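You operate a simulated robot arm through the tools that you are given. There is no shell and no other tool. Be economical: measure what you need, move in short steps, check, and stop when the job is done.

Carry out the task below with a simulated robot arm. There is one attempt and no reset: what you move stays moved.

TASK
Fill the small blue bowl at least half full of rice from the wooden tub.
Fine: use the cream paddle and lay it back, put the lid on again; the other bowl stays empty.

It is judged by the outcome, as a careful person would: the job done as asked, and still so three seconds after it is handed in. It fails if anything else is knocked over, pushed out of place, dropped, spilled or broken.

THE ROBOT
A 7-joint arm with a two-finger parallel gripper, fixed in place. Base frame: the origin is at the foot of the arm, x ahead of it, y to its left, z up; the work surface is at about z = 0.719. Lengths are in m, angles in degrees, forces in N, time in s.
With the tool pointing down near the work surface it reaches from about 0.28 to 0.68 m from the base axis. Its first joint turns from -66.0 to 66.0 degrees. Payload 1.57 kg.
Tool frame: the origin (TCP) lies between the finger pads and is the grasp point; the fingertips stand 0.03 m ahead of it; z points along the fingers, y is the line along which they close. The gripper opens to 0.11 m. The fingers are 0.024 m wide and 0.012 m thick; the gripper's body (0.048 by 0.112 m) begins 0.078 m behind the TCP.
Orientation is that of the tool frame in the base frame, as a unit quaternion [x, y, z, w]. With the fingers straight down and closing along the base's y, the tool's x points along the base's -x, its y along +y and its z along -z.

THE INTERFACE
- The arm moves only by the tool drive_tool. Its argument "series" is a list of rows, each a list of 3 entries, a list of its own where there are three numbers: the opening in per cent of the stroke, from 0 (shut) to 100 (fully open), then the shift along the tool's x, y, z in m, then the turn, a rotation vector about the tool's x, y, z in rad. In form: [[gripper, [tx, ty, tz], [rx, ry, rz]], ...]. A call has 1 to 12 rows; each row is the pose to reach, as a shift and turn from the pose commanded when the call began, along the tool's axes at that moment. A row lasts 0.2 s, in which the tool goes at most 0.05 m and 8.6 degrees; a call with a longer step from one row to the next is refused whole, and so is a gripper value outside its range. A pose out of reach is approached as far as the arm can. The call stops where the force on the tool passes 70 N (or 10 N more than at its start, if that is more) or the arm is blocked; 0.2 s more then pass. The fingers move at their own pace (about 0.108 m/s each) and stop on an object; they squeeze with about 32 N. The grip force told is the motor's: it shows also when the fingers shut on nothing. Time passes only in rows, and 0.2 s behind the last, so rows that repeat a pose let the fingers close. It gives the time, the measured TCP pose, the force on the tool (base axes), the opening and the grip force at its end, in the units of the frame above (readings bear some noise).
- Cameras (640 x 400 px; columns grow to the right, rows downward): "scene" is fixed at [0.1734, -0.4111, 1.3866]; the picture's right is [0.60, -0.80, 0.00], its down [-0.58, -0.43, -0.69] and it looks along [0.56, 0.41, -0.72] (base axes); focal length 332 px, centre (320, 200). "wrist" rides on the gripper at [-0.036, 0, -0.08] in the tool frame; the picture's right is [0.00, -1.00, 0.00], its down [0.97, 0.00, -0.24] and it looks along [0.24, 0.00, 0.97] (tool axes); focal length 218 px, centre (320, 200).
- grab_frame(camera): a new picture of that camera. No time passes.
- probe_pixels(camera, pixels): for up to 12 pixels [column, row] of the newest picture of that camera ("zoom" is the newest enlarged one), the place [x, y, z] in the base frame of the surface seen there, good to about 0.002 m. No time passes.
- inspect(camera, box): a new picture of the part [left, top, right, bottom] of that camera's present view, enlarged. No time passes.
- job_done(): hands the job in; it is judged then, once.

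Work in short steps. Measure before you move; look again where a grasp or a placing could have gone wrong, and mend it. You have 80 turns and 46 pictures in all, the two below and enlarged ones among them. Open the gripper and draw the arm clear of the work before you hand the job in, unless the task says otherwise; then end with one line.

The tools are called after "Emit:" as a command line: name --argument value ..., lists and objects as JSON in quotes. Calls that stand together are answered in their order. drive_tool: Moves the arm, as the interface text tells. Its arguments: {"type":"object","properties":{"series":{"type":"array"}},"required":["series"]} The other tools are called the same way: grab_frame (camera) takes a picture; probe_pixels (camera, pixels) gives the place of the surface under pixels of a picture; inspect (camera, box) takes an enlarged picture of a part of a camera's view; job_done () hands the job in.

At the start:

```text
clock: 0.0
position: [0.3651, -0.0591, 1.0426]
tool_rot: [0.0, 1.0, 0.0, 0.001]
ft_force: [0.4, 0.4, -0.5]
finger_gap: 0.1099
finger_force: 0.0
```

scene: 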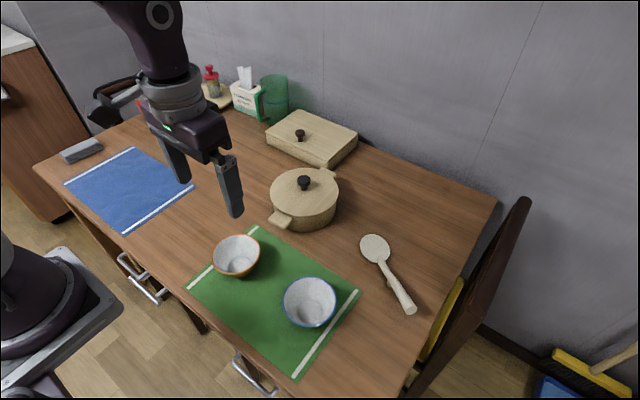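
wrist: 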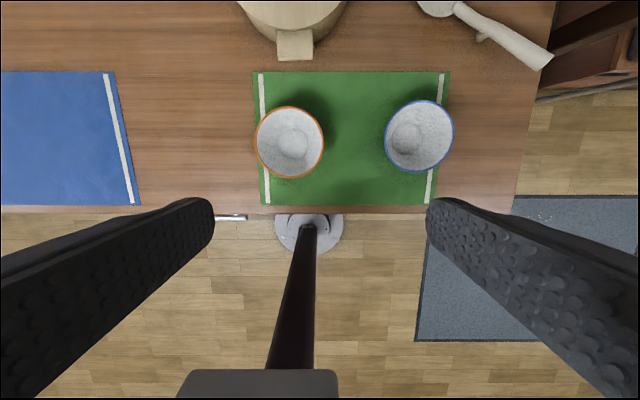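

The tub with its lid is at scene (305,198), the paddle at (385,270), the blue-rimmed bowl at (310,302). I take enlarged views to measure them.

Emit:
inspect --camera "scene" --box '[250, 150, 350, 240]'

Emit:
probe_pixels --camera "scene" --pixels '[[304, 179], [304, 187], [280, 218], [328, 173], [272, 190], [337, 190], [305, 205], [310, 280], [284, 300], [336, 300], [310, 327], [310, 308]]'

Emit:
inspect --camera "scene" --box '[340, 220, 440, 330]'

Emit:
probe_pixels --camera "scene" --pixels '[[375, 237], [362, 245], [388, 248], [375, 247], [380, 258], [384, 265], [390, 276], [396, 286], [402, 296], [410, 311], [420, 300], [375, 290]]'

```text
4.44 times, centred on (300, 195) of scene
```

zoom: 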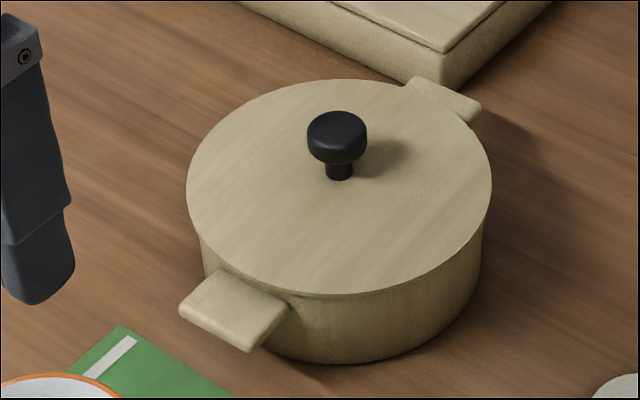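

```text
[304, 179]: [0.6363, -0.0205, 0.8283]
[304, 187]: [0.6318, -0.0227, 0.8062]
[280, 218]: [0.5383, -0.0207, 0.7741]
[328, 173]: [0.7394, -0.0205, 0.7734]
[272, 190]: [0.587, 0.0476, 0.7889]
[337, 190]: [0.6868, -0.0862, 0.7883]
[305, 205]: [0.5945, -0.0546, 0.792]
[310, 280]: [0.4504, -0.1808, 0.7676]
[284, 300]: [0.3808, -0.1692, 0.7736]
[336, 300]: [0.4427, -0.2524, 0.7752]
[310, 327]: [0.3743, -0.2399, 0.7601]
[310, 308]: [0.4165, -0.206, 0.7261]
```

```text
3.64 times, centred on (390, 275) of scene
```

zoom: 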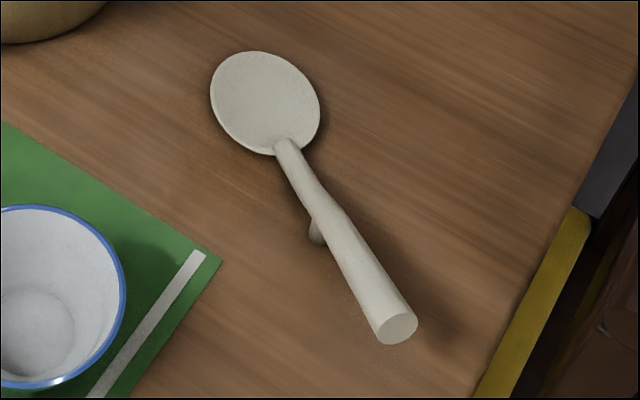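

```text
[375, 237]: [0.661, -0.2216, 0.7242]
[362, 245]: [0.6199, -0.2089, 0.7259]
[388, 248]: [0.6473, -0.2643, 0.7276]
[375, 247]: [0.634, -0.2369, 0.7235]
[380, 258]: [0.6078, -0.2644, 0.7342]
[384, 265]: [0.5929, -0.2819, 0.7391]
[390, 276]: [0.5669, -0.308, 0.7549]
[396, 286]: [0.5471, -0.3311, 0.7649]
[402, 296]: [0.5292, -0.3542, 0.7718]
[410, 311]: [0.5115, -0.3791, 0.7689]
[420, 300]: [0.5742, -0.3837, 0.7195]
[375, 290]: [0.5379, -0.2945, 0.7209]
```

The knob is at about (0.636,-0.021,0.828). The paddle's handle rises toward its end at (0.51,-0.38,0.77). I check for a free spot for the lid and move above the knob.

Emit:
probe_pixels --camera "scene" --pixels '[[192, 185], [132, 148], [125, 232], [255, 228], [188, 289], [270, 140], [315, 165], [355, 140], [262, 178], [225, 225], [185, 130], [497, 203]]'

Emit:
drive_tool --series '[[100, [-0.045, 0.006, 0.0], [0, 0, 0]], [100, [-0.09, 0.012, 0.0], [0, 0, 0]], [100, [-0.135, 0.019, 0.01], [0, 0, 0]], [100, [-0.18, 0.025, 0.02], [0, 0, 0]], [100, [-0.225, 0.032, 0.03], [0, 0, 0]], [100, [-0.271, 0.038, 0.04], [0, 0, 0]], [100, [-0.271, 0.038, 0.06], [0, 0, 0]]]'

Emit:
grab_frame --camera "wrist"

Emit:
grab_frame --camera "scene"

```text
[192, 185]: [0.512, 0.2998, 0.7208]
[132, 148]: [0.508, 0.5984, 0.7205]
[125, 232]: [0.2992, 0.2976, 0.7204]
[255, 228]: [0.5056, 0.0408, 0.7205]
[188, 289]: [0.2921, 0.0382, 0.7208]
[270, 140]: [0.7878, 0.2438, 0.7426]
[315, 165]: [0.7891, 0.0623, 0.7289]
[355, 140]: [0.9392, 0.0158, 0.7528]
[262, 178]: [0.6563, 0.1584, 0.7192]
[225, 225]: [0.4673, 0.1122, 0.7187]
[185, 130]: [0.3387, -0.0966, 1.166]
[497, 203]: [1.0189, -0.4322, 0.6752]
```

```text
clock: 1.6
position: [0.6331, -0.0219, 0.982]
tool_rot: [0.0, 1.0, 0.0, -0.001]
ft_force: [0.1, 0.0, -1.0]
finger_gap: 0.1098
finger_force: 0.0
```

```text
41 pictures are left
```

wrist: 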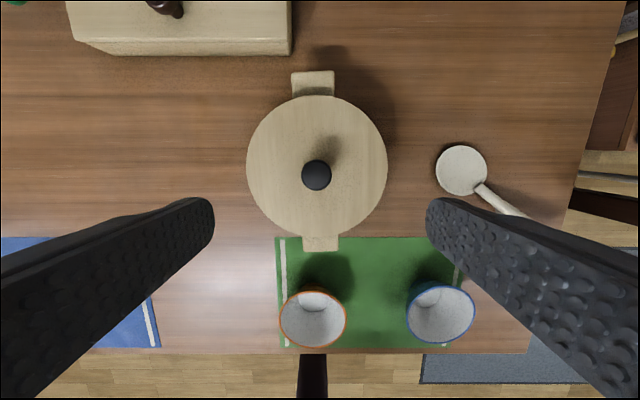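

```text
40 pictures are left
```

scene: 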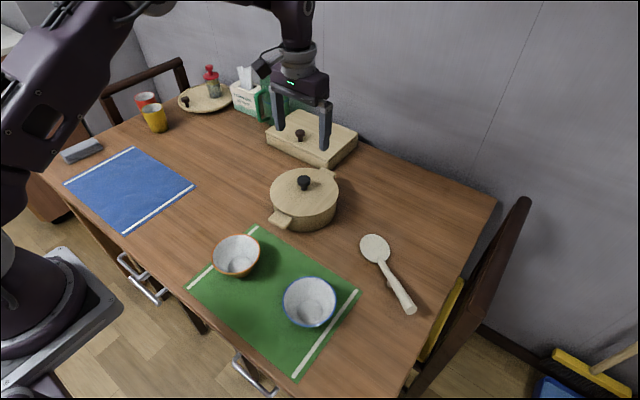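

The knob is at wrist (316,174) and nothing stands around it. I probe it and the paddle.

Emit:
probe_pixels --camera "wrist" --pixels '[[316, 174], [303, 174], [330, 174], [316, 161], [316, 188], [250, 168], [385, 168], [461, 169], [490, 192], [510, 208]]'

```text
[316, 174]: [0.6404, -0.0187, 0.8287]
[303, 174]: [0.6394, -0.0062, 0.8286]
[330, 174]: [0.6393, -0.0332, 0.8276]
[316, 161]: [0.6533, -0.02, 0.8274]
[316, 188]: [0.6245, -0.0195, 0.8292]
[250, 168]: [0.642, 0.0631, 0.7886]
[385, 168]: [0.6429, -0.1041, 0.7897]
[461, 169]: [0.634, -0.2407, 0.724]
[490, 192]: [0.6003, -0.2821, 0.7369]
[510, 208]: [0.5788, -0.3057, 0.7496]
```

I go down over the knob with half-open fingers. The fingertips will stop about 7 mm above the lid.

Emit:
drive_tool --series '[[60, [-0.004, 0.001, 0.045], [0, 0, 0]], [50, [-0.004, 0.001, 0.09], [0, 0, 0]], [50, [-0.004, 0.001, 0.13], [0, 0, 0]], [50, [-0.004, 0.001, 0.156], [0, 0, 0]], [50, [-0.004, 0.001, 0.156], [0, 0, 0]]]'

```text
clock: 2.8
position: [0.6389, -0.0173, 0.8276]
tool_rot: [-0.001, 1.0, 0.0, 0.0]
ft_force: [-0.5, -0.4, 1.2]
finger_gap: 0.055
finger_force: 0.2
```

Emit:
drive_tool --series '[[0, [0, 0, 0], [0, 0, 0]], [0, [0, 0, 0], [0, 0, 0]], [0, [0, 0, 0], [0, 0, 0]], [0, [0, 0, -0.01], [0, 0, 0]], [0, [0, 0, -0.03], [0, 0, 0]], [0, [0, 0, -0.06], [0, 0, 0]]]'

Emit:
grab_frame --camera "scene"

```text
clock: 4.2
position: [0.6404, -0.0173, 0.8884]
tool_rot: [0.0, 1.0, 0.0, 0.0]
ft_force: [-0.1, -0.2, -0.6]
finger_gap: 0.0316
finger_force: 32.4
```

```text
39 pictures are left
```

scene: 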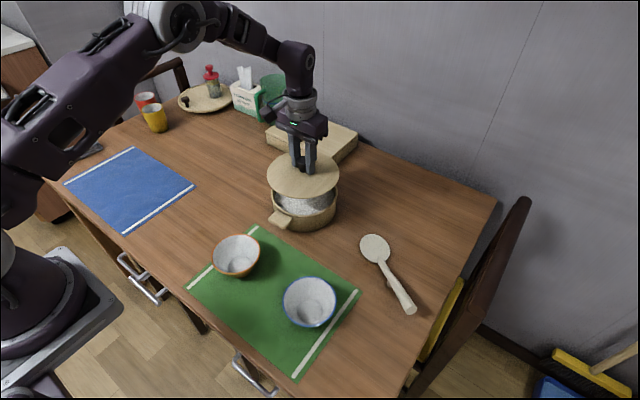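

The lid is lifted and the rice is in view. I carry the lid to the bare table left of the tub, around (0.56,0.19).

Emit:
drive_tool --series '[[0, [0.015, 0.04, 0], [0, 0, 0]], [0, [0.03, 0.08, 0], [0, 0, 0]], [0, [0.05, 0.12, 0], [0, 0, 0]], [0, [0.065, 0.165, 0], [0, 0, 0]], [0, [0.08, 0.207, 0], [0, 0, 0]], [0, [0.08, 0.207, 0.045], [0, 0, 0]], [0, [0.08, 0.207, 0.085], [0, 0, 0]], [0, [0.08, 0.207, 0.105], [0, 0, 0]], [0, [0.08, 0.207, 0.105], [0, 0, 0]]]'

Emit:
grab_frame --camera "scene"

```text
clock: 6.2
position: [0.5578, 0.187, 0.7797]
tool_rot: [0.0, 1.0, 0.001, 0.0]
ft_force: [-1.0, -0.7, -1.3]
finger_gap: 0.0318
finger_force: 31.8
```

```text
38 pictures are left
```

scene: 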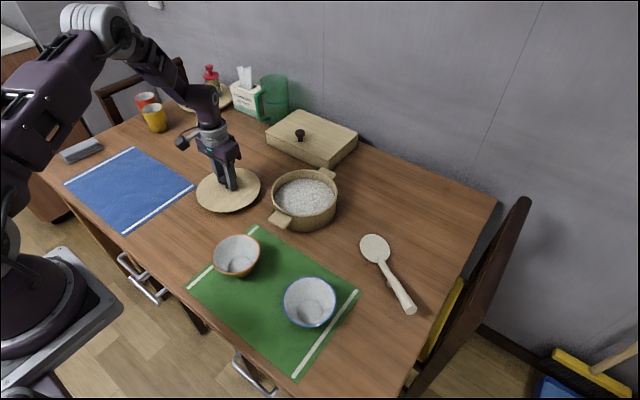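

Lid bottom should be about 1–1.5 cm above the table. I lower in small steps to feel contact.

Emit:
drive_tool --series '[[0, [0, 0, 0.005], [0, 0, 0]], [0, [0, 0, 0.01], [0, 0, 0]], [0, [0, 0, 0.013], [0, 0, 0]], [0, [0, 0, 0.013], [0, 0, 0]]]'

Emit:
inspect --camera "scene" --box '[180, 140, 350, 240]'

Emit:
probe_pixels --camera "zoom" --pixels '[[180, 240], [110, 170], [480, 180], [420, 200], [540, 170], [480, 230], [480, 150], [390, 200], [585, 180], [480, 260]]'

```text
clock: 7.2
position: [0.5606, 0.1874, 0.7689]
tool_rot: [0.0, 1.0, 0.0, 0.0]
ft_force: [-2.3, 0.5, 7.9]
finger_gap: 0.0318
finger_force: 32.3
```

```text
3.76 times, centred on (265, 190) of scene
```

zoom: 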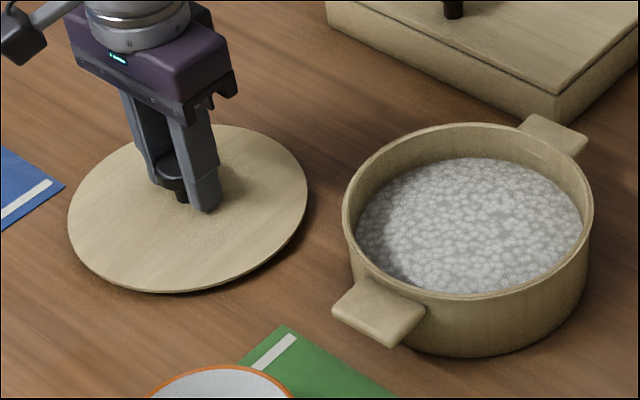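

```text
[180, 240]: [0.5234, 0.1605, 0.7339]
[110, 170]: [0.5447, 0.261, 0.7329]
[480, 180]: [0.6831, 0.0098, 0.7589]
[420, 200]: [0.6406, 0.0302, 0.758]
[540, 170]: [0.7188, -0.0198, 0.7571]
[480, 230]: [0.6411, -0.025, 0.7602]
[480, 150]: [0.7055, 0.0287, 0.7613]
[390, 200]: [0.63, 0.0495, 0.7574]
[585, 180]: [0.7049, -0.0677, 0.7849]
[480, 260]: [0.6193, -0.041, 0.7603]
```

The lid rests on the table (contact force 8 N, TCP z 0.769). I let go, rise and travel toward the paddle, turning the tool so that it closes across the handle.

Emit:
drive_tool --series '[[60, [0, 0, 0], [0, 0, 0]], [60, [0, 0, 0], [0, 0, 0]], [60, [0, 0, -0.045], [0, 0, 0]], [60, [0, 0, -0.09], [0, 0, 0]], [60, [0, 0, -0.135], [0, 0, 0]], [60, [0, 0, -0.17], [0, 0, 0]], [60, [0, -0.045, -0.17], [0, 0, -0.141]], [60, [0.005, -0.09, -0.17], [0, 0, -0.282]], [60, [0.01, -0.135, -0.17], [0, 0, -0.423]], [60, [0.015, -0.18, -0.17], [0, 0, -0.564]], [60, [0.02, -0.225, -0.17], [0, 0, -0.705]], [60, [0.025, -0.27, -0.17], [0, 0, -0.8465]]]'

```text
clock: 9.8
position: [0.5311, -0.0833, 0.942]
tool_rot: [-0.412, 0.911, 0.001, 0.0]
ft_force: [0.9, -0.3, 0.2]
finger_gap: 0.0659
finger_force: 0.1
```

Yaw is right. I move over the handle end and look with the wrist camera.

Emit:
drive_tool --series '[[60, [0.034, -0.03, 0], [0, 0, 0]], [60, [0.068, -0.06, 0], [0, 0, 0]], [60, [0.102, -0.09, 0], [0, 0, 0]], [60, [0.136, -0.12, 0], [0, 0, 0]], [60, [0.17, -0.15, 0], [0, 0, 0]], [60, [0.204, -0.181, 0], [0, 0, 0]], [60, [0.204, -0.181, 0], [0, 0, 0]]]'

Emit:
grab_frame --camera "wrist"

```text
clock: 11.4
position: [0.5306, -0.3506, 0.9365]
tool_rot: [-0.411, 0.912, 0.001, 0.0]
ft_force: [0.2, -0.2, -1.7]
finger_gap: 0.0657
finger_force: 0.1
```

```text
36 pictures are left
```

wrist: 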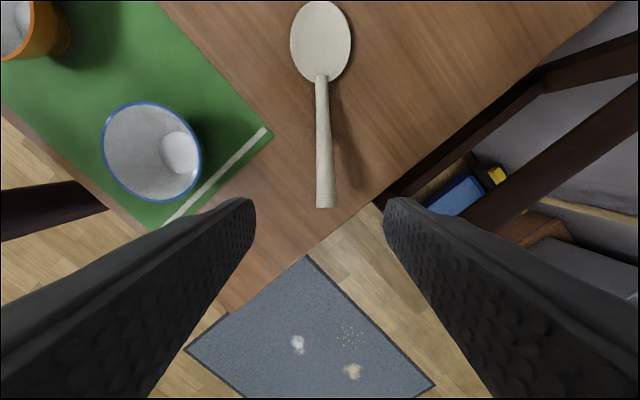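

Emit:
probe_pixels --camera "wrist" --pixels '[[320, 40], [322, 90], [323, 120], [324, 140], [325, 160], [326, 180], [326, 190], [326, 203], [317, 185], [334, 185], [291, 40], [351, 40]]'

Emit:
inspect --camera "wrist" --box '[270, 0, 380, 220]'

```text
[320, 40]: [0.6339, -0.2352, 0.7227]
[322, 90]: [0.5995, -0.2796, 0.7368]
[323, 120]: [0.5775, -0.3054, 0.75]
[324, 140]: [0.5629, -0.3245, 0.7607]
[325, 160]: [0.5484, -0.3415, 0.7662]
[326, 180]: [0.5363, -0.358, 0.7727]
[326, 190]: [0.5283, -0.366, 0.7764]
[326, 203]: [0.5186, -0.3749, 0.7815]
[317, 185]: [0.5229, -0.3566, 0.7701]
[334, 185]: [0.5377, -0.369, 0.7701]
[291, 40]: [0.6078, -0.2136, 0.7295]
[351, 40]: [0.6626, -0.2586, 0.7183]
```

```text
1.82 times, centred on (325, 110) of wrist
```

zoom: 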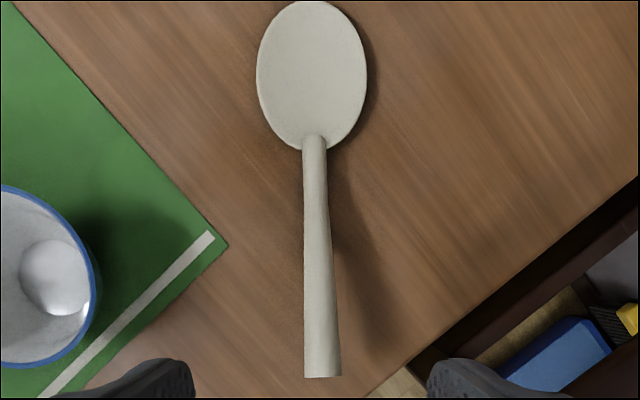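

The handle axis runs at azimuth 49.6° and rises 19.7°. I grasp about 35 mm from the end at (0.541,-0.348,0.760), the tool tilted 25° forward. I tilt it above first.

Emit:
drive_tool --series '[[50, [-0.009, -0.006, 0.0], [0, -0.14, -0.01]], [50, [-0.009, -0.006, 0.02], [0, -0.28, -0.019]], [50, [-0.009, -0.006, 0.05], [0, -0.43, -0.019]], [50, [-0.009, -0.006, 0.075], [0, -0.43, -0.019]], [50, [-0.009, -0.006, 0.075], [0, -0.43, -0.019]]]'

Emit:
grab_frame --camera "scene"

```text
clock: 12.6
position: [0.5433, -0.3516, 0.8609]
tool_rot: [-0.41, 0.887, 0.088, 0.195]
ft_force: [-0.1, 0.1, 0.2]
finger_gap: 0.0548
finger_force: 0.1
```

```text
34 pictures are left
```

scene: 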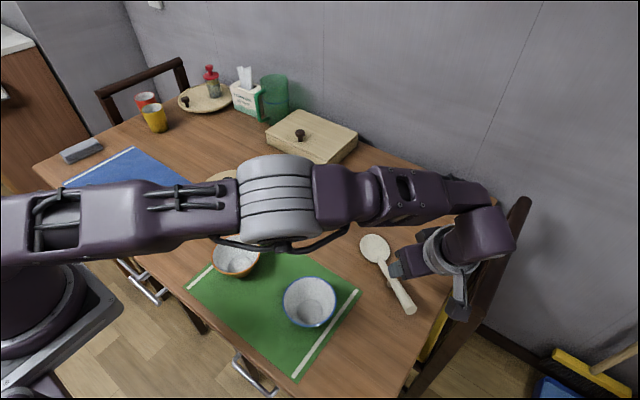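

Orientation is good. I descend straight down around the handle.

Emit:
drive_tool --series '[[50, [0.015, 0.0045, 0.034], [0, 0, 0]], [50, [0.03, 0.0045, 0.068], [0, 0, 0]], [50, [0.0365, 0.0045, 0.082], [0, 0, 0]], [50, [0.0408, 0.0045, 0.092], [0, 0, 0]], [50, [0.0408, 0.0045, 0.092], [0, 0, 0]]]'

Emit:
grab_frame --camera "wrist"

```text
clock: 13.8
position: [0.5416, -0.3481, 0.7627]
tool_rot: [-0.41, 0.887, 0.087, 0.194]
ft_force: [-0.2, 0.2, 0.6]
finger_gap: 0.0549
finger_force: 0.0
```

```text
33 pictures are left
```

wrist: 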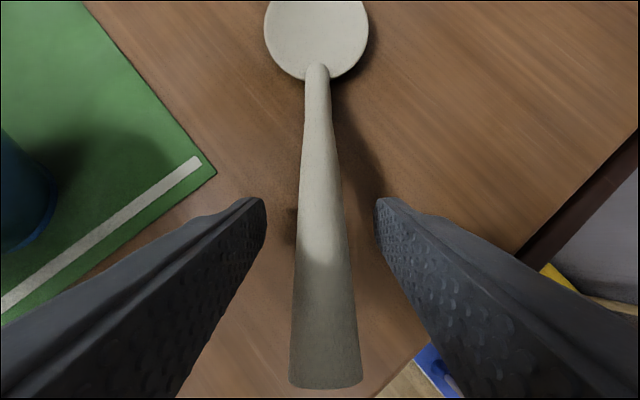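

The handle is centred between the fingers. I close and lift straight up a little.

Emit:
drive_tool --series '[[0, [0, 0, 0], [0, 0, 0]], [0, [0, 0, 0], [0, 0, 0]], [0, [0, 0, 0], [0, 0, 0]], [0, [-0.0063, 0, -0.0137], [0, 0, 0]], [0, [-0.021, 0, -0.0455], [0, 0, 0]], [0, [-0.038, 0, -0.082], [0, 0, 0]], [0, [-0.05, 0, -0.109], [0, 0, 0]], [0, [-0.05, 0, -0.109], [0, 0, 0]]]'

Emit:
grab_frame --camera "wrist"

Emit:
grab_frame --camera "scene"

Emit:
probe_pixels --camera "wrist" --pixels '[[317, 20], [285, 30], [350, 30], [317, 60], [317, 100], [318, 5]]'

```text
clock: 15.6
position: [0.5426, -0.3473, 0.8829]
tool_rot: [-0.41, 0.887, 0.088, 0.195]
ft_force: [0.4, 0.5, -0.5]
finger_gap: 0.0219
finger_force: 32.3
```

```text
32 pictures are left
```

wrist: 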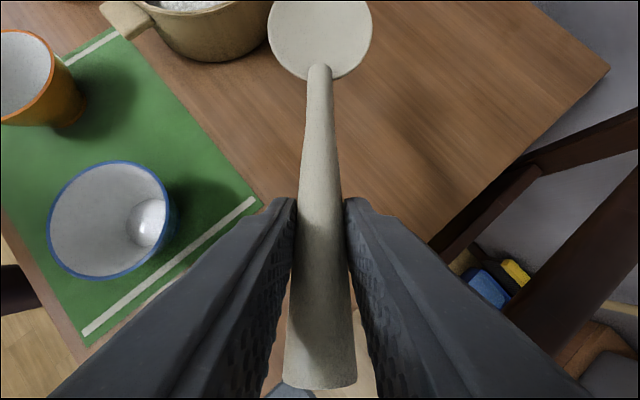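

```text
31 pictures are left
```

scene: 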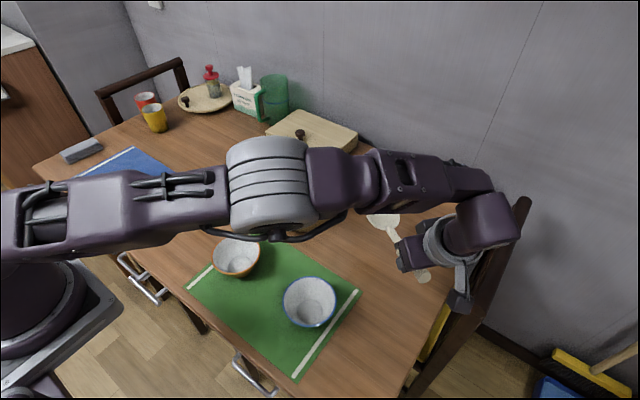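

```text
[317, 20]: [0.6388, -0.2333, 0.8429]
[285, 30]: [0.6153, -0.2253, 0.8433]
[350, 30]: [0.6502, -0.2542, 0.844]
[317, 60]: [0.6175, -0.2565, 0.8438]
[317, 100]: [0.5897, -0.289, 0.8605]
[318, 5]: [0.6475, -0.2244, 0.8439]
```

The paddle is held and stayed level, with the blade centre about 0.144 m ahead of the TCP and 40 mm below it. I carry it above the tub, centre (0.640,-0.020), and pitch the blade nose-down.

Emit:
drive_tool --series '[[0, [-0.0332, 0.023, 0.0006], [0, 0, 0]], [0, [-0.0664, 0.046, 0.0012], [0, 0, 0]], [0, [-0.0997, 0.069, 0.0018], [0, 0, 0]], [0, [-0.133, 0.092, 0.0024], [0, 0, 0]], [0, [-0.166, 0.115, 0.003], [0, 0, 0]], [0, [-0.1993, 0.1379, 0.0036], [0, 0, 0]], [0, [-0.205, 0.1379, 0.002], [0, 0.145, 0]], [0, [-0.211, 0.1379, 0.0], [0, 0.29, 0]], [0, [-0.217, 0.1379, -0.002], [0, 0.436, 0]], [0, [-0.223, 0.1379, -0.003], [0, 0.582, 0]], [0, [-0.229, 0.1379, -0.004], [0, 0.728, 0]], [0, [-0.2344, 0.1379, -0.0056], [0, 0.873, 0]]]'

Emit:
grab_frame --camera "scene"

Emit:
grab_frame --camera "wrist"

```text
clock: 18.2
position: [0.5735, -0.097, 0.9862]
tool_rot: [-0.408, 0.886, -0.094, -0.2]
ft_force: [0.0, 0.2, -0.7]
finger_gap: 0.0221
finger_force: 31.8
```

```text
30 pictures are left
```

scene: 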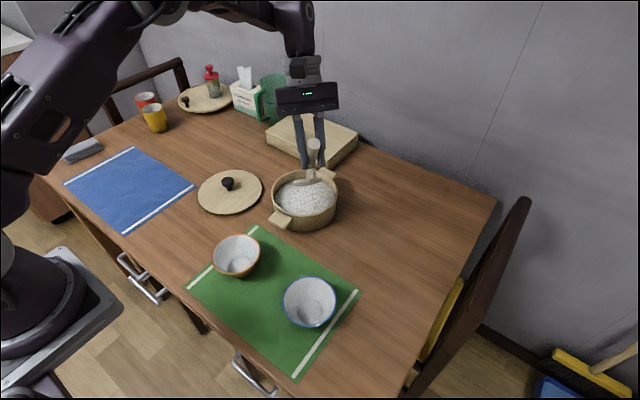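

```text
29 pictures are left
```

wrist: 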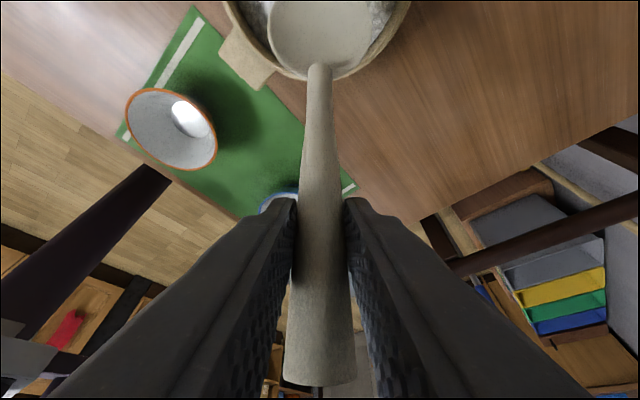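

Emit:
inspect --camera "scene" --box '[250, 130, 370, 240]'

Emit:
probe_pixels --camera "zoom" --pixels '[[345, 190], [330, 200], [310, 210], [345, 165], [320, 300], [320, 250], [220, 230], [420, 230], [320, 355], [190, 200], [440, 190], [350, 120]]'

```text
3.64 times, centred on (310, 185) of scene
```

zoom: 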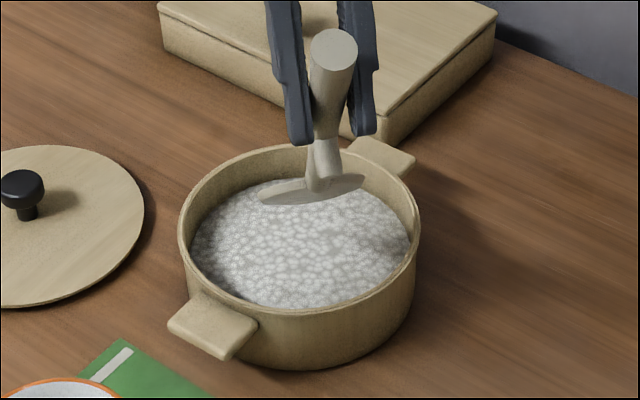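

```text
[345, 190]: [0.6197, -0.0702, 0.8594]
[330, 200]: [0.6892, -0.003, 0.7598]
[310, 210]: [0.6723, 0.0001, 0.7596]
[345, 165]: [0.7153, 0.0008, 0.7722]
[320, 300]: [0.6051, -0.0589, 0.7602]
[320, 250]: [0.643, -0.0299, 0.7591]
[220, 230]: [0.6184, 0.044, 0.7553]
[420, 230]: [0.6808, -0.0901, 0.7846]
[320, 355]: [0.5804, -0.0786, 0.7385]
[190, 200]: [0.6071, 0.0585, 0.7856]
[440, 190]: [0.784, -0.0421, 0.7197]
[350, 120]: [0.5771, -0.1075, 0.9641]
```

The blade stands above the rice as planned, rice surface at z 0.760 and rim at 0.785. I plunge it, checking the force.

Emit:
drive_tool --series '[[0, [-0.0152, 0, 0.0322], [0, 0, 0]], [0, [-0.0301, 0, 0.0638], [0, 0, 0]], [0, [-0.0398, 0, 0.0737], [0, 0, 0]], [0, [-0.0526, 0, 0.076], [0, -0.0698, 0]]]'

Emit:
inspect --camera "scene" --box '[250, 130, 370, 240]'

```text
clock: 19.2
position: [0.5831, -0.0886, 0.8947]
tool_rot: [-0.411, 0.893, -0.079, -0.167]
ft_force: [0.0, 0.2, -0.7]
finger_gap: 0.022
finger_force: 32.3
```

```text
3.64 times, centred on (310, 185) of scene
```

zoom: 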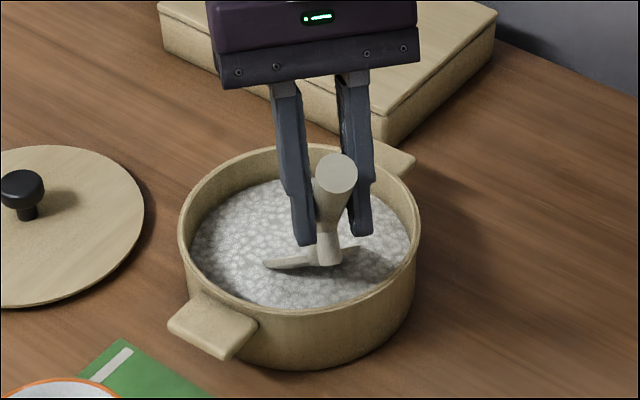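

There is almost no resistance. I sweep forward while levelling and lift out of the tub.

Emit:
drive_tool --series '[[0, [-0.0038, 0, 0.0117], [0, -0.122, 0]], [0, [-0.007, 0, 0.0248], [0, -0.244, 0]], [0, [-0.0056, 0, 0.0376], [0, -0.3665, 0]], [0, [0.0023, 0, 0.0511], [0, -0.506, 0]], [0, [0.0095, 0, 0.0599], [0, -0.628, 0]], [0, [0.019, 0, 0.0535], [0, -0.733, 0]], [0, [0.0282, 0, 0.0385], [0, -0.803, 0]], [0, [0.0391, 0, 0.0105], [0, -0.803, 0]], [0, [0.0391, 0, 0.0105], [0, -0.803, 0]]]'

Emit:
inspect --camera "scene" --box '[250, 130, 370, 240]'

Emit:
grab_frame --camera "wrist"

```text
clock: 21.2
position: [0.5582, -0.1171, 0.8988]
tool_rot: [-0.409, 0.887, 0.087, 0.194]
ft_force: [-0.2, 0.0, -0.3]
finger_gap: 0.0218
finger_force: 32.0
```

```text
3.64 times, centred on (310, 185) of scene
```

zoom: 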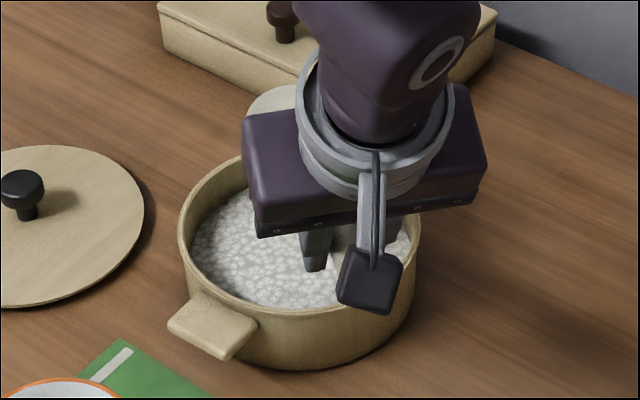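

```text
25 pictures are left
```

wrist: 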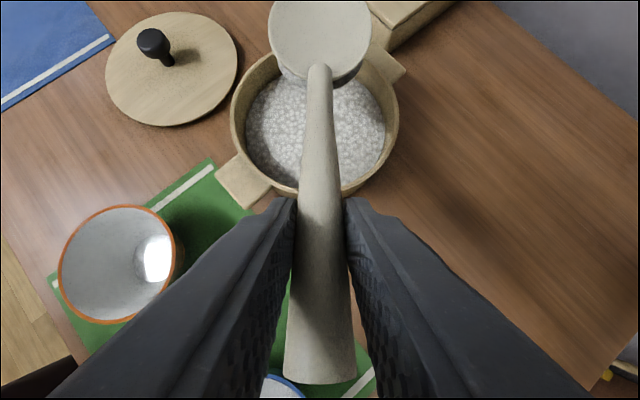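

The blade looks bare. I look closer.

Emit:
inspect --camera "wrist" --box '[220, 0, 420, 125]'

Emit:
probe_pixels --camera "wrist" --pixels '[[320, 15], [320, 30], [320, 45], [290, 25], [350, 25], [275, 100], [290, 150], [360, 110], [350, 150]]'

```text
3.20 times, centred on (320, 62) of wrist
```

zoom: 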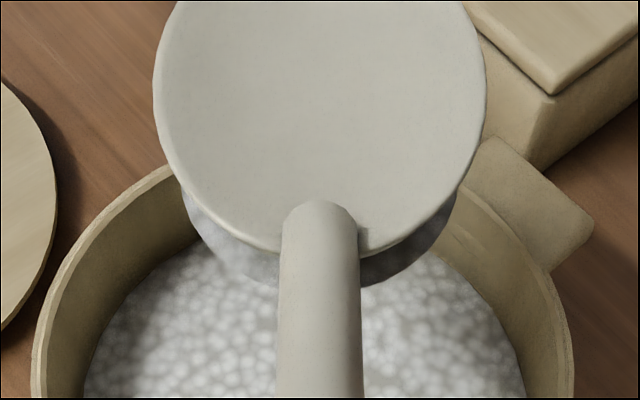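

```text
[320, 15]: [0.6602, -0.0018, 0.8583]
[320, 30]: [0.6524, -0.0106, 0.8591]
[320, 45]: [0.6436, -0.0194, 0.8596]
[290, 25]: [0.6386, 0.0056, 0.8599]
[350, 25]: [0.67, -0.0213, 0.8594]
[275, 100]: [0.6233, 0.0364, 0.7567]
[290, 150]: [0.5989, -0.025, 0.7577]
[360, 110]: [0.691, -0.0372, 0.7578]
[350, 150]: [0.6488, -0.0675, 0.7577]
```

A rice lump seems to be hanging at the blade's underside, and the rice level has dropped slightly. I carry it level to the blue bowl and look with the scene camera.

Emit:
drive_tool --series '[[0, [0.02, 0.004, -0.0092], [0, 0, 0]], [0, [0.06, 0.011, -0.0276], [0, 0, 0]], [0, [0.1, 0.018, -0.046], [0, 0, 0]], [0, [0.14, 0.025, -0.0643], [0, 0, 0]], [0, [0.18, 0.032, -0.0827], [0, 0, 0]], [0, [0.22, 0.039, -0.1011], [0, 0, 0]], [0, [0.26, 0.046, -0.1195], [0, 0, 0]], [0, [0.2822, 0.05, -0.1297], [0, 0, 0]], [0, [0.2822, 0.05, -0.1297], [0, 0, 0]]]'

Emit:
grab_frame --camera "scene"

Emit:
inspect --camera "wrist" --box '[220, 0, 420, 125]'

```text
clock: 23.2
position: [0.3184, -0.3213, 0.8995]
tool_rot: [-0.411, 0.887, 0.087, 0.194]
ft_force: [0.4, 0.2, -0.9]
finger_gap: 0.0221
finger_force: 32.7
```

```text
23 pictures are left
```

scene: 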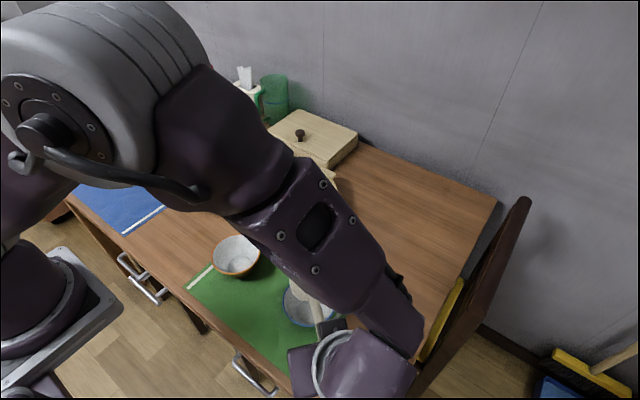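

```text
3.20 times, centred on (320, 62) of wrist
```

zoom: 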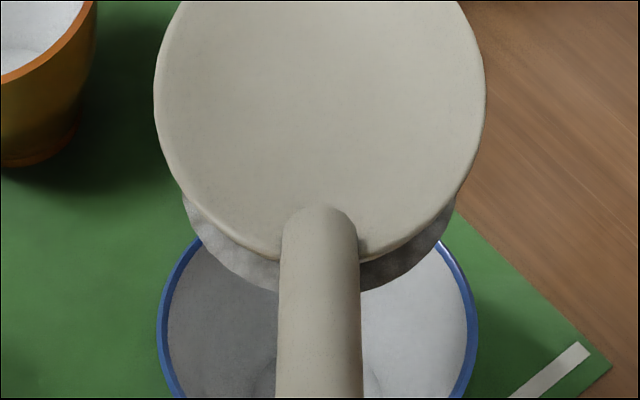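

The lump travels with the blade, which is now above the blue bowl. I pitch the blade nose-down over the bowl, keeping its centre over the bowl centre.

Emit:
drive_tool --series '[[0, [-0.0141, 0, -0.0131], [0, 0.148, 0]], [0, [-0.029, 0, -0.0201], [0, 0.297, 0]], [0, [-0.0454, 0, -0.0244], [0, 0.445, 0]], [0, [-0.0633, 0, -0.0257], [0, 0.593, 0]], [0, [-0.082, 0, -0.0238], [0, 0.742, 0]], [0, [-0.1011, 0, -0.0186], [0, 0.89, 0]], [0, [-0.1203, 0, -0.0103], [0, 1.038, 0]], [0, [-0.1203, 0, -0.0103], [0, 1.038, 0]]]'

Emit:
grab_frame --camera "wrist"

Emit:
grab_frame --camera "scene"

```text
clock: 25.0
position: [0.3856, -0.2424, 0.9608]
tool_rot: [-0.4, 0.867, -0.127, -0.27]
ft_force: [0.1, -0.2, -0.4]
finger_gap: 0.022
finger_force: 32.5
```

```text
21 pictures are left
```

wrist: 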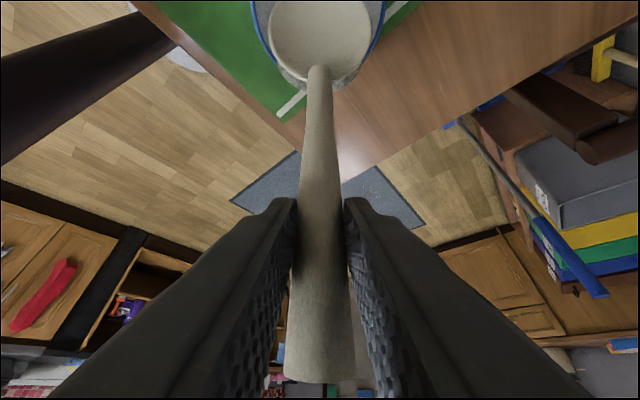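

```text
20 pictures are left
```

scene: 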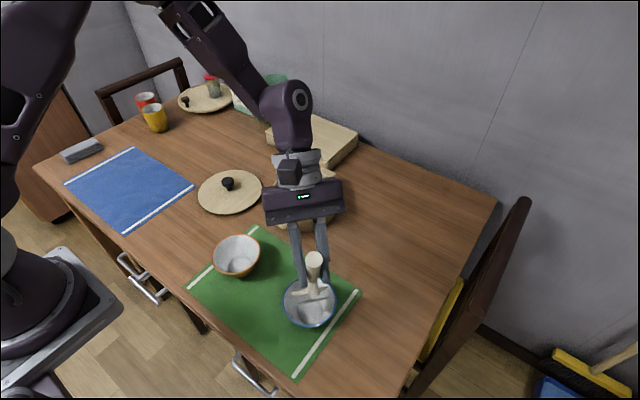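

Emit:
inspect --camera "scene" --box '[265, 245, 355, 335]'

Emit:
probe_pixels --camera "zoom" --pixels '[[320, 250], [320, 300], [280, 250], [360, 230], [320, 200], [260, 280]]'

```text
4.44 times, centred on (310, 290) of scene
```

zoom: 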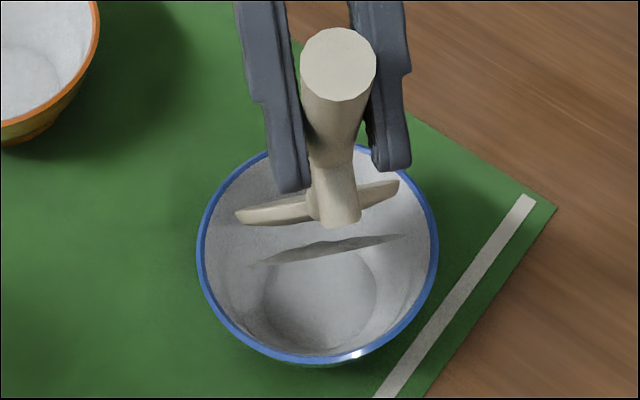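

```text
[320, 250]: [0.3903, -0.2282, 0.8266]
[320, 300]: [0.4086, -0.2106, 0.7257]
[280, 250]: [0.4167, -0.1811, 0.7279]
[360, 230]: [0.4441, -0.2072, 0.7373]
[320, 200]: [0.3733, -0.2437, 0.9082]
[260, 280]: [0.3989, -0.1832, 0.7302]
```

The load (grey patch at zoom (325,248)) still clings under the blade. I tilt steeper, shifting 2 cm forward so that the patch is centred over the bowl.

Emit:
drive_tool --series '[[0, [-0.0308, 0, -0.0263], [0, 0.131, 0]], [0, [-0.0462, 0, -0.0385], [0, 0.262, 0]], [0, [-0.063, 0, -0.0485], [0, 0.393, 0]], [0, [-0.063, 0, -0.0485], [0, 0.393, 0]]]'

Emit:
inspect --camera "scene" --box '[265, 245, 355, 335]'

```text
clock: 26.0
position: [0.4364, -0.1798, 0.9632]
tool_rot: [-0.367, 0.797, -0.203, -0.436]
ft_force: [0.6, -1.2, -1.7]
finger_gap: 0.0218
finger_force: 31.6
```

```text
4.44 times, centred on (310, 290) of scene
```

zoom: 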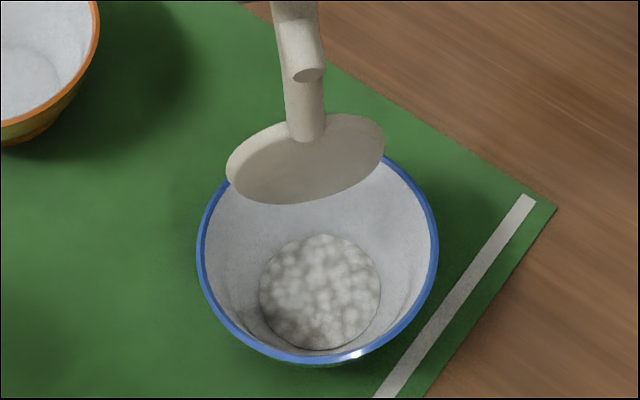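

The rice dropped into the bowl. I measure how high it stands.

Emit:
probe_pixels --camera "zoom" --pixels '[[320, 290], [290, 290], [350, 290], [320, 255], [320, 330], [310, 160]]'

```text
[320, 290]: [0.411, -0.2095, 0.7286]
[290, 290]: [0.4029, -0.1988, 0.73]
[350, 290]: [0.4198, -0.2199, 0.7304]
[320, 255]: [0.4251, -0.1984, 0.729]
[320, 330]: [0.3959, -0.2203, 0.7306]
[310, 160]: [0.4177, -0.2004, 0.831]
```

The level rose from 0.726 to about 0.730, so more and bigger scoops are needed. I return to the tub, un-pitching, and plunge deeper in one path.

Emit:
drive_tool --series '[[0, [0.0296, 0, -0.0187], [0, 0, 0]], [0, [0.0263, -0.01, -0.0521], [0, -0.14, 0]], [0, [0.0008, -0.02, -0.0832], [0, -0.28, 0]], [0, [-0.029, -0.035, -0.1118], [0, -0.42, 0]], [0, [-0.0605, -0.05, -0.1392], [0, -0.567, 0]], [0, [-0.0992, -0.05, -0.1153], [0, -0.567, 0]], [0, [-0.1347, -0.05, -0.0988], [0, -0.567, 0]], [0, [-0.1493, -0.05, -0.1021], [0, -0.637, 0]], [0, [-0.1606, -0.05, -0.0972], [0, -0.742, 0]], [0, [-0.1727, -0.05, -0.0923], [0, -0.846, 0]], [0, [-0.1846, -0.05, -0.0843], [0, -0.951, 0]]]'

Emit:
inspect --camera "scene" --box '[250, 130, 370, 240]'

```text
clock: 28.4
position: [0.5874, -0.0836, 0.8509]
tool_rot: [-0.419, 0.908, -0.011, -0.022]
ft_force: [0.0, 0.2, -1.7]
finger_gap: 0.0225
finger_force: 32.4
```

```text
3.64 times, centred on (310, 185) of scene
```

zoom: 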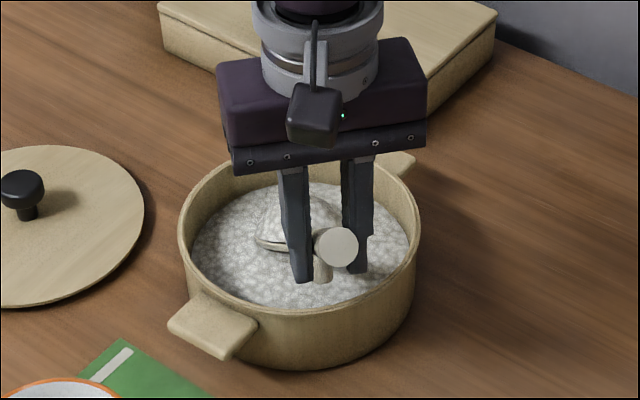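

Now a rice heap sits on top of the blade. I lift out, levelling, and carry it to the blue bowl.

Emit:
drive_tool --series '[[0, [0.015, 0, 0.008], [0, -0.14, 0]], [0, [0.0271, 0, 0.0117], [0, -0.279, 0]], [0, [0.0353, 0, 0.0086], [0, -0.401, 0]], [0, [0.0373, 0, -0.0263], [0, -0.401, 0]], [0, [0.0728, 0.003, -0.0459], [0, -0.401, 0]], [0, [0.1183, 0.012, -0.0533], [0, -0.401, 0]], [0, [0.1617, 0.02, -0.0608], [0, -0.3, 0]], [0, [0.2042, 0.03, -0.0683], [0, -0.16, 0]], [0, [0.2447, 0.04, -0.076], [0, -0.02, 0]], [0, [0.2803, 0.046, -0.084], [0, 0.12, 0]], [0, [0.2954, 0.05, -0.0867], [0, 0.253, 0]]]'

Emit:
inspect --camera "scene" --box '[265, 245, 355, 335]'

```text
clock: 30.8
position: [0.358, -0.2739, 0.9548]
tool_rot: [-0.414, 0.897, -0.066, -0.138]
ft_force: [-0.6, -0.7, -1.7]
finger_gap: 0.0227
finger_force: 31.4
```

```text
4.44 times, centred on (310, 290) of scene
```

zoom: 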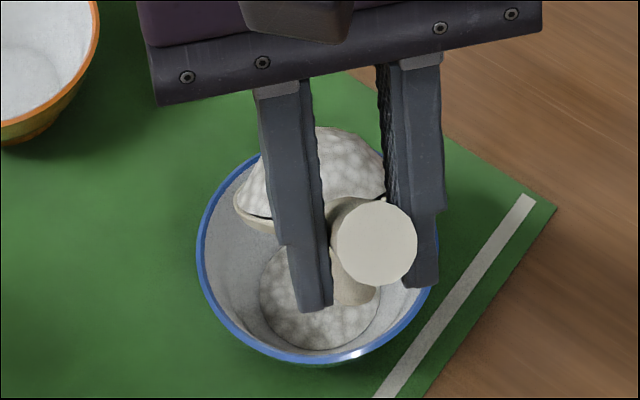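

A good heap is on the blade above the bowl. I dump it.

Emit:
drive_tool --series '[[0, [-0.0177, 0, -0.0091], [0, 0.148, 0]], [0, [-0.0375, 0, -0.0159], [0, 0.297, 0]], [0, [-0.0508, 0, -0.0244], [0, 0.436, 0]], [0, [-0.0662, 0, -0.0307], [0, 0.567, 0]], [0, [-0.0833, 0, -0.0347], [0, 0.698, 0]], [0, [-0.0833, 0, -0.0347], [0, 0.698, 0]]]'

Emit:
inspect --camera "scene" --box '[265, 245, 355, 335]'

Emit:
probe_pixels --camera "zoom" --pixels '[[320, 290], [290, 290], [350, 290], [320, 260], [320, 330], [320, 240]]'

```text
clock: 32.2
position: [0.4176, -0.2025, 0.9628]
tool_rot: [-0.366, 0.797, -0.203, -0.436]
ft_force: [-0.2, 0.5, -0.5]
finger_gap: 0.0221
finger_force: 31.7
```

```text
4.44 times, centred on (310, 290) of scene
```

zoom: 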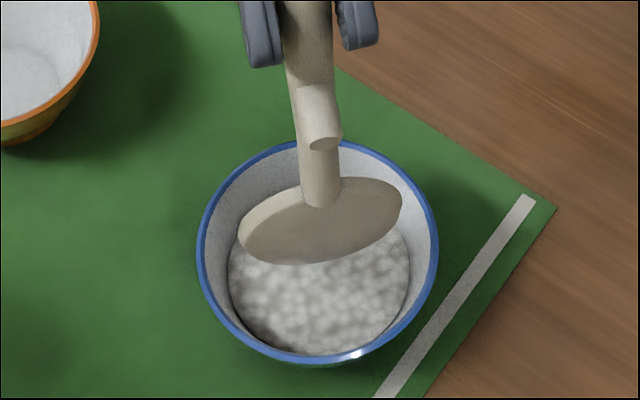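

```text
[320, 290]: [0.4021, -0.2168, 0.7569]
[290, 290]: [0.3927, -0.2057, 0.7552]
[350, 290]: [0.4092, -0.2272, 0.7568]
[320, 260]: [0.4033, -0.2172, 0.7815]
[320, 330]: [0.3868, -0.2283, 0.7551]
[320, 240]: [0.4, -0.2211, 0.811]
```

The rice now stands at z 0.756, past half height (0.751) but near half by volume. One more, slightly shallower scoop gives a safe margin, so I return to the tub.

Emit:
drive_tool --series '[[0, [0.0296, 0, -0.0187], [0, 0, 0]], [0, [0.0263, -0.01, -0.0521], [0, -0.11, 0]], [0, [0.0025, -0.02, -0.0843], [0, -0.22, 0]], [0, [-0.0248, -0.03, -0.1144], [0, -0.34, 0]], [0, [-0.0518, -0.04, -0.1423], [0, -0.455, 0]], [0, [-0.0767, -0.05, -0.1649], [0, -0.567, 0]], [0, [-0.1152, -0.05, -0.1407], [0, -0.567, 0]], [0, [-0.1482, -0.05, -0.1258], [0, -0.567, 0]], [0, [-0.1628, -0.05, -0.1291], [0, -0.637, 0]], [0, [-0.1741, -0.05, -0.1242], [0, -0.742, 0]], [0, [-0.1862, -0.05, -0.1193], [0, -0.846, 0]], [0, [-0.1981, -0.05, -0.1113], [0, -0.951, 0]]]'

Emit:
inspect --camera "scene" --box '[250, 130, 370, 240]'

```text
clock: 34.8
position: [0.5857, -0.0837, 0.8536]
tool_rot: [-0.419, 0.908, -0.012, -0.021]
ft_force: [-0.7, 0.2, -1.2]
finger_gap: 0.0221
finger_force: 31.7
```

```text
3.64 times, centred on (310, 185) of scene
```

zoom: 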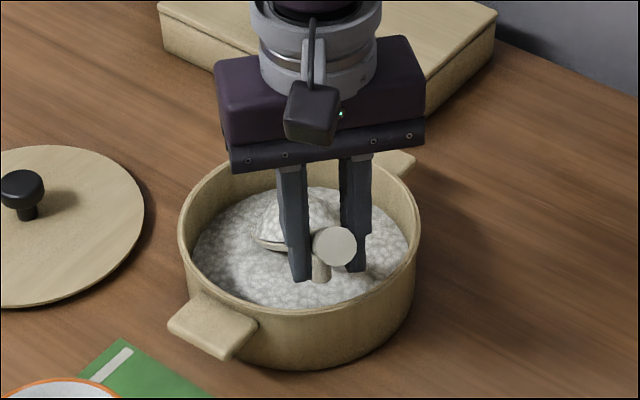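

Emit:
probe_pixels --camera "zoom" --pixels '[[230, 260], [260, 285], [380, 250], [390, 230], [260, 240], [270, 215], [330, 200], [215, 240]]'

Emit:
drive_tool --series '[[0, [0.015, 0, 0.008], [0, -0.14, 0]], [0, [0.0271, 0, 0.0117], [0, -0.279, 0]], [0, [0.0353, 0, 0.0086], [0, -0.401, 0]], [0, [0.0373, 0, -0.0263], [0, -0.401, 0]], [0, [0.0728, 0.003, -0.0459], [0, -0.401, 0]], [0, [0.1183, 0.012, -0.0533], [0, -0.401, 0]], [0, [0.1617, 0.02, -0.0608], [0, -0.3, 0]], [0, [0.2042, 0.03, -0.0683], [0, -0.16, 0]], [0, [0.2447, 0.04, -0.076], [0, -0.02, 0]], [0, [0.2803, 0.046, -0.084], [0, 0.12, 0]], [0, [0.2954, 0.05, -0.0867], [0, 0.253, 0]]]'

Emit:
inspect --camera "scene" --box '[265, 245, 355, 335]'

```text
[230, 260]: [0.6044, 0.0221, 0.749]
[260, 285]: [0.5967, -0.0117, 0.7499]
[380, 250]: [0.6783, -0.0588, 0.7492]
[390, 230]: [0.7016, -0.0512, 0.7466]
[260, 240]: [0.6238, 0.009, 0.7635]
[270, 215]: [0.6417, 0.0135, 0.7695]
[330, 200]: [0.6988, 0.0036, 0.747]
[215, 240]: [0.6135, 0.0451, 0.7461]
```

```text
clock: 37.2
position: [0.3592, -0.2721, 0.9574]
tool_rot: [-0.414, 0.897, -0.065, -0.137]
ft_force: [-0.2, -0.1, -1.7]
finger_gap: 0.0224
finger_force: 32.0
```

```text
4.44 times, centred on (310, 290) of scene
```

zoom: 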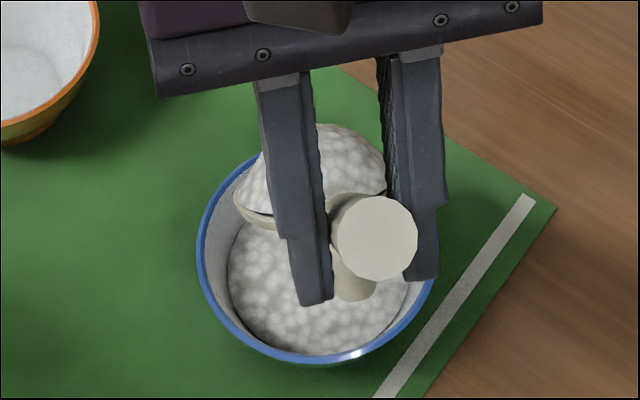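

The heap is about 80 ml and the space left to the rim about 125 ml, so it fits. I dump it from 1 cm higher.

Emit:
drive_tool --series '[[0, [-0.0146, 0, -0.0186], [0, 0.148, 0]], [0, [-0.0344, 0, -0.0254], [0, 0.297, 0]], [0, [-0.0477, 0, -0.0339], [0, 0.436, 0]], [0, [-0.0631, 0, -0.0402], [0, 0.567, 0]], [0, [-0.0802, 0, -0.0442], [0, 0.698, 0]], [0, [-0.0802, 0, -0.0442], [0, 0.698, 0]]]'

Emit:
inspect --camera "scene" --box '[265, 245, 355, 335]'

Emit:
probe_pixels --camera "zoom" --pixels '[[320, 290], [290, 290], [350, 290], [320, 330], [340, 320], [318, 357]]'

```text
clock: 38.6
position: [0.4175, -0.2031, 0.9757]
tool_rot: [-0.367, 0.796, -0.204, -0.436]
ft_force: [-0.1, -0.4, -1.2]
finger_gap: 0.022
finger_force: 31.8
```

```text
4.44 times, centred on (310, 290) of scene
```

zoom: 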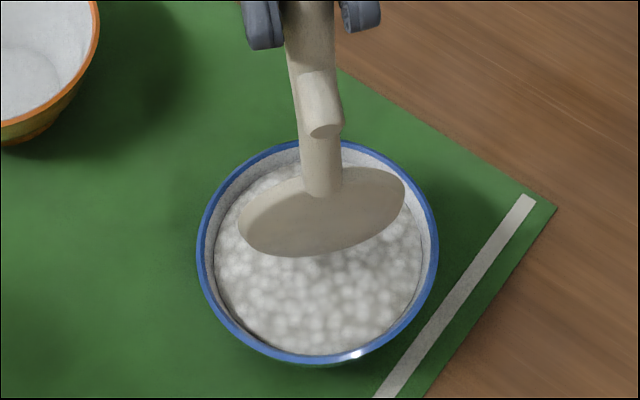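

```text
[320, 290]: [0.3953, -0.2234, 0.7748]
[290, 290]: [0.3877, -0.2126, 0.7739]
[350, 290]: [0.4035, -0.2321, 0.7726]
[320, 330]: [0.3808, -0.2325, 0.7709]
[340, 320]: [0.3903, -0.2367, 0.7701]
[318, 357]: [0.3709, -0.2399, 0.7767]
```

The bowl is nearly full (0.771–0.775 against the rim at 0.776) and nothing is spilled. I lift the empty paddle, level it and go above its old place.

Emit:
drive_tool --series '[[0, [0.0338, 0, -0.0213], [0, 0, 0]], [0, [0.0423, -0.03, -0.0267], [0, -0.145, 0]], [0, [0.0423, -0.065, -0.0267], [0, -0.29, 0]], [0, [0.0391, -0.1, -0.0128], [0, -0.435, 0]], [0, [0.0276, -0.135, 0.0062], [0, -0.58, 0]], [0, [0.016, -0.165, 0.0254], [0, -0.725, 0]], [0, [-0.0009, -0.1885, 0.0361], [0, -0.87, 0]], [0, [-0.0221, -0.1885, 0.0494], [0, -1.015, 0]], [0, [-0.0432, -0.1885, 0.0627], [0, -1.16, 0]], [0, [-0.0601, -0.1885, 0.0734], [0, -1.305, 0]], [0, [-0.0601, -0.1885, 0.0734], [0, -1.44, 0]], [0, [-0.0601, -0.1885, 0.0734], [0, -1.44, 0]]]'

Emit:
grab_frame --camera "wrist"

Emit:
probe_pixels --camera "wrist" --pixels '[[317, 20], [285, 30], [350, 30], [317, 60], [317, 100], [318, 5]]'

```text
clock: 41.2
position: [0.5429, -0.3494, 0.8856]
tool_rot: [-0.41, 0.886, 0.09, 0.199]
ft_force: [-0.2, 1.6, -0.7]
finger_gap: 0.0219
finger_force: 32.1
```

```text
11 pictures are left
```

wrist: 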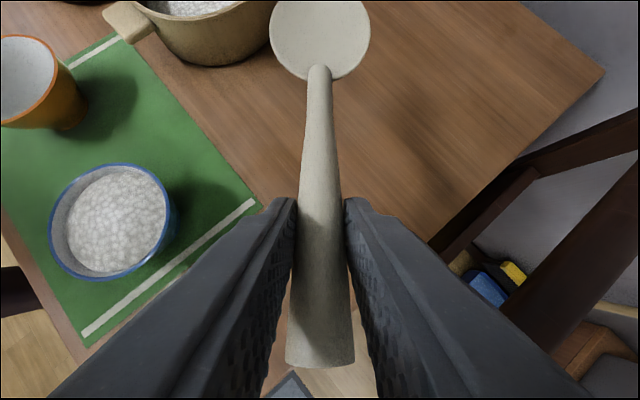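

```text
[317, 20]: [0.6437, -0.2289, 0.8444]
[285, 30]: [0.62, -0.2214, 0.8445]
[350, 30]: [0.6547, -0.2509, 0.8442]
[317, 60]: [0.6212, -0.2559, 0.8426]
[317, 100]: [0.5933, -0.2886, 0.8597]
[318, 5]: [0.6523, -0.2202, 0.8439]
```

The paddle is level above its place, having slipped about 3 mm in the grip. I lower it to just above the table, correcting 6 mm backward.

Emit:
drive_tool --series '[[0, [0.018, 0, 0.033], [0, 0, 0]], [0, [0.036, 0, 0.066], [0, 0, 0]], [0, [0.05, 0, 0.091], [0, 0, 0]], [0, [0.056, 0, 0.103], [0, 0, 0]], [0, [0.056, 0, 0.103], [0, 0, 0]]]'

Emit:
grab_frame --camera "wrist"

Emit:
probe_pixels --camera "wrist" --pixels '[[318, 5], [318, 20], [317, 40], [290, 30], [345, 30], [400, 60]]'

```text
clock: 42.4
position: [0.5383, -0.3544, 0.7696]
tool_rot: [-0.41, 0.886, 0.09, 0.199]
ft_force: [-0.2, 0.8, -0.5]
finger_gap: 0.022
finger_force: 31.6
```

```text
10 pictures are left
```

wrist: 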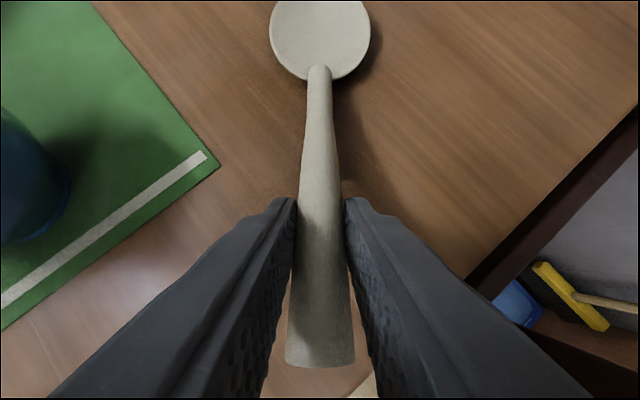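

```text
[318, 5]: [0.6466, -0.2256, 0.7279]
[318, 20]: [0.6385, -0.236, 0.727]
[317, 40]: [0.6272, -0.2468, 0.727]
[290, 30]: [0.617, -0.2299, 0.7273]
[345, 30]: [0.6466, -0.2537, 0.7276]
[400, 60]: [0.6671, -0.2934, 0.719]
```

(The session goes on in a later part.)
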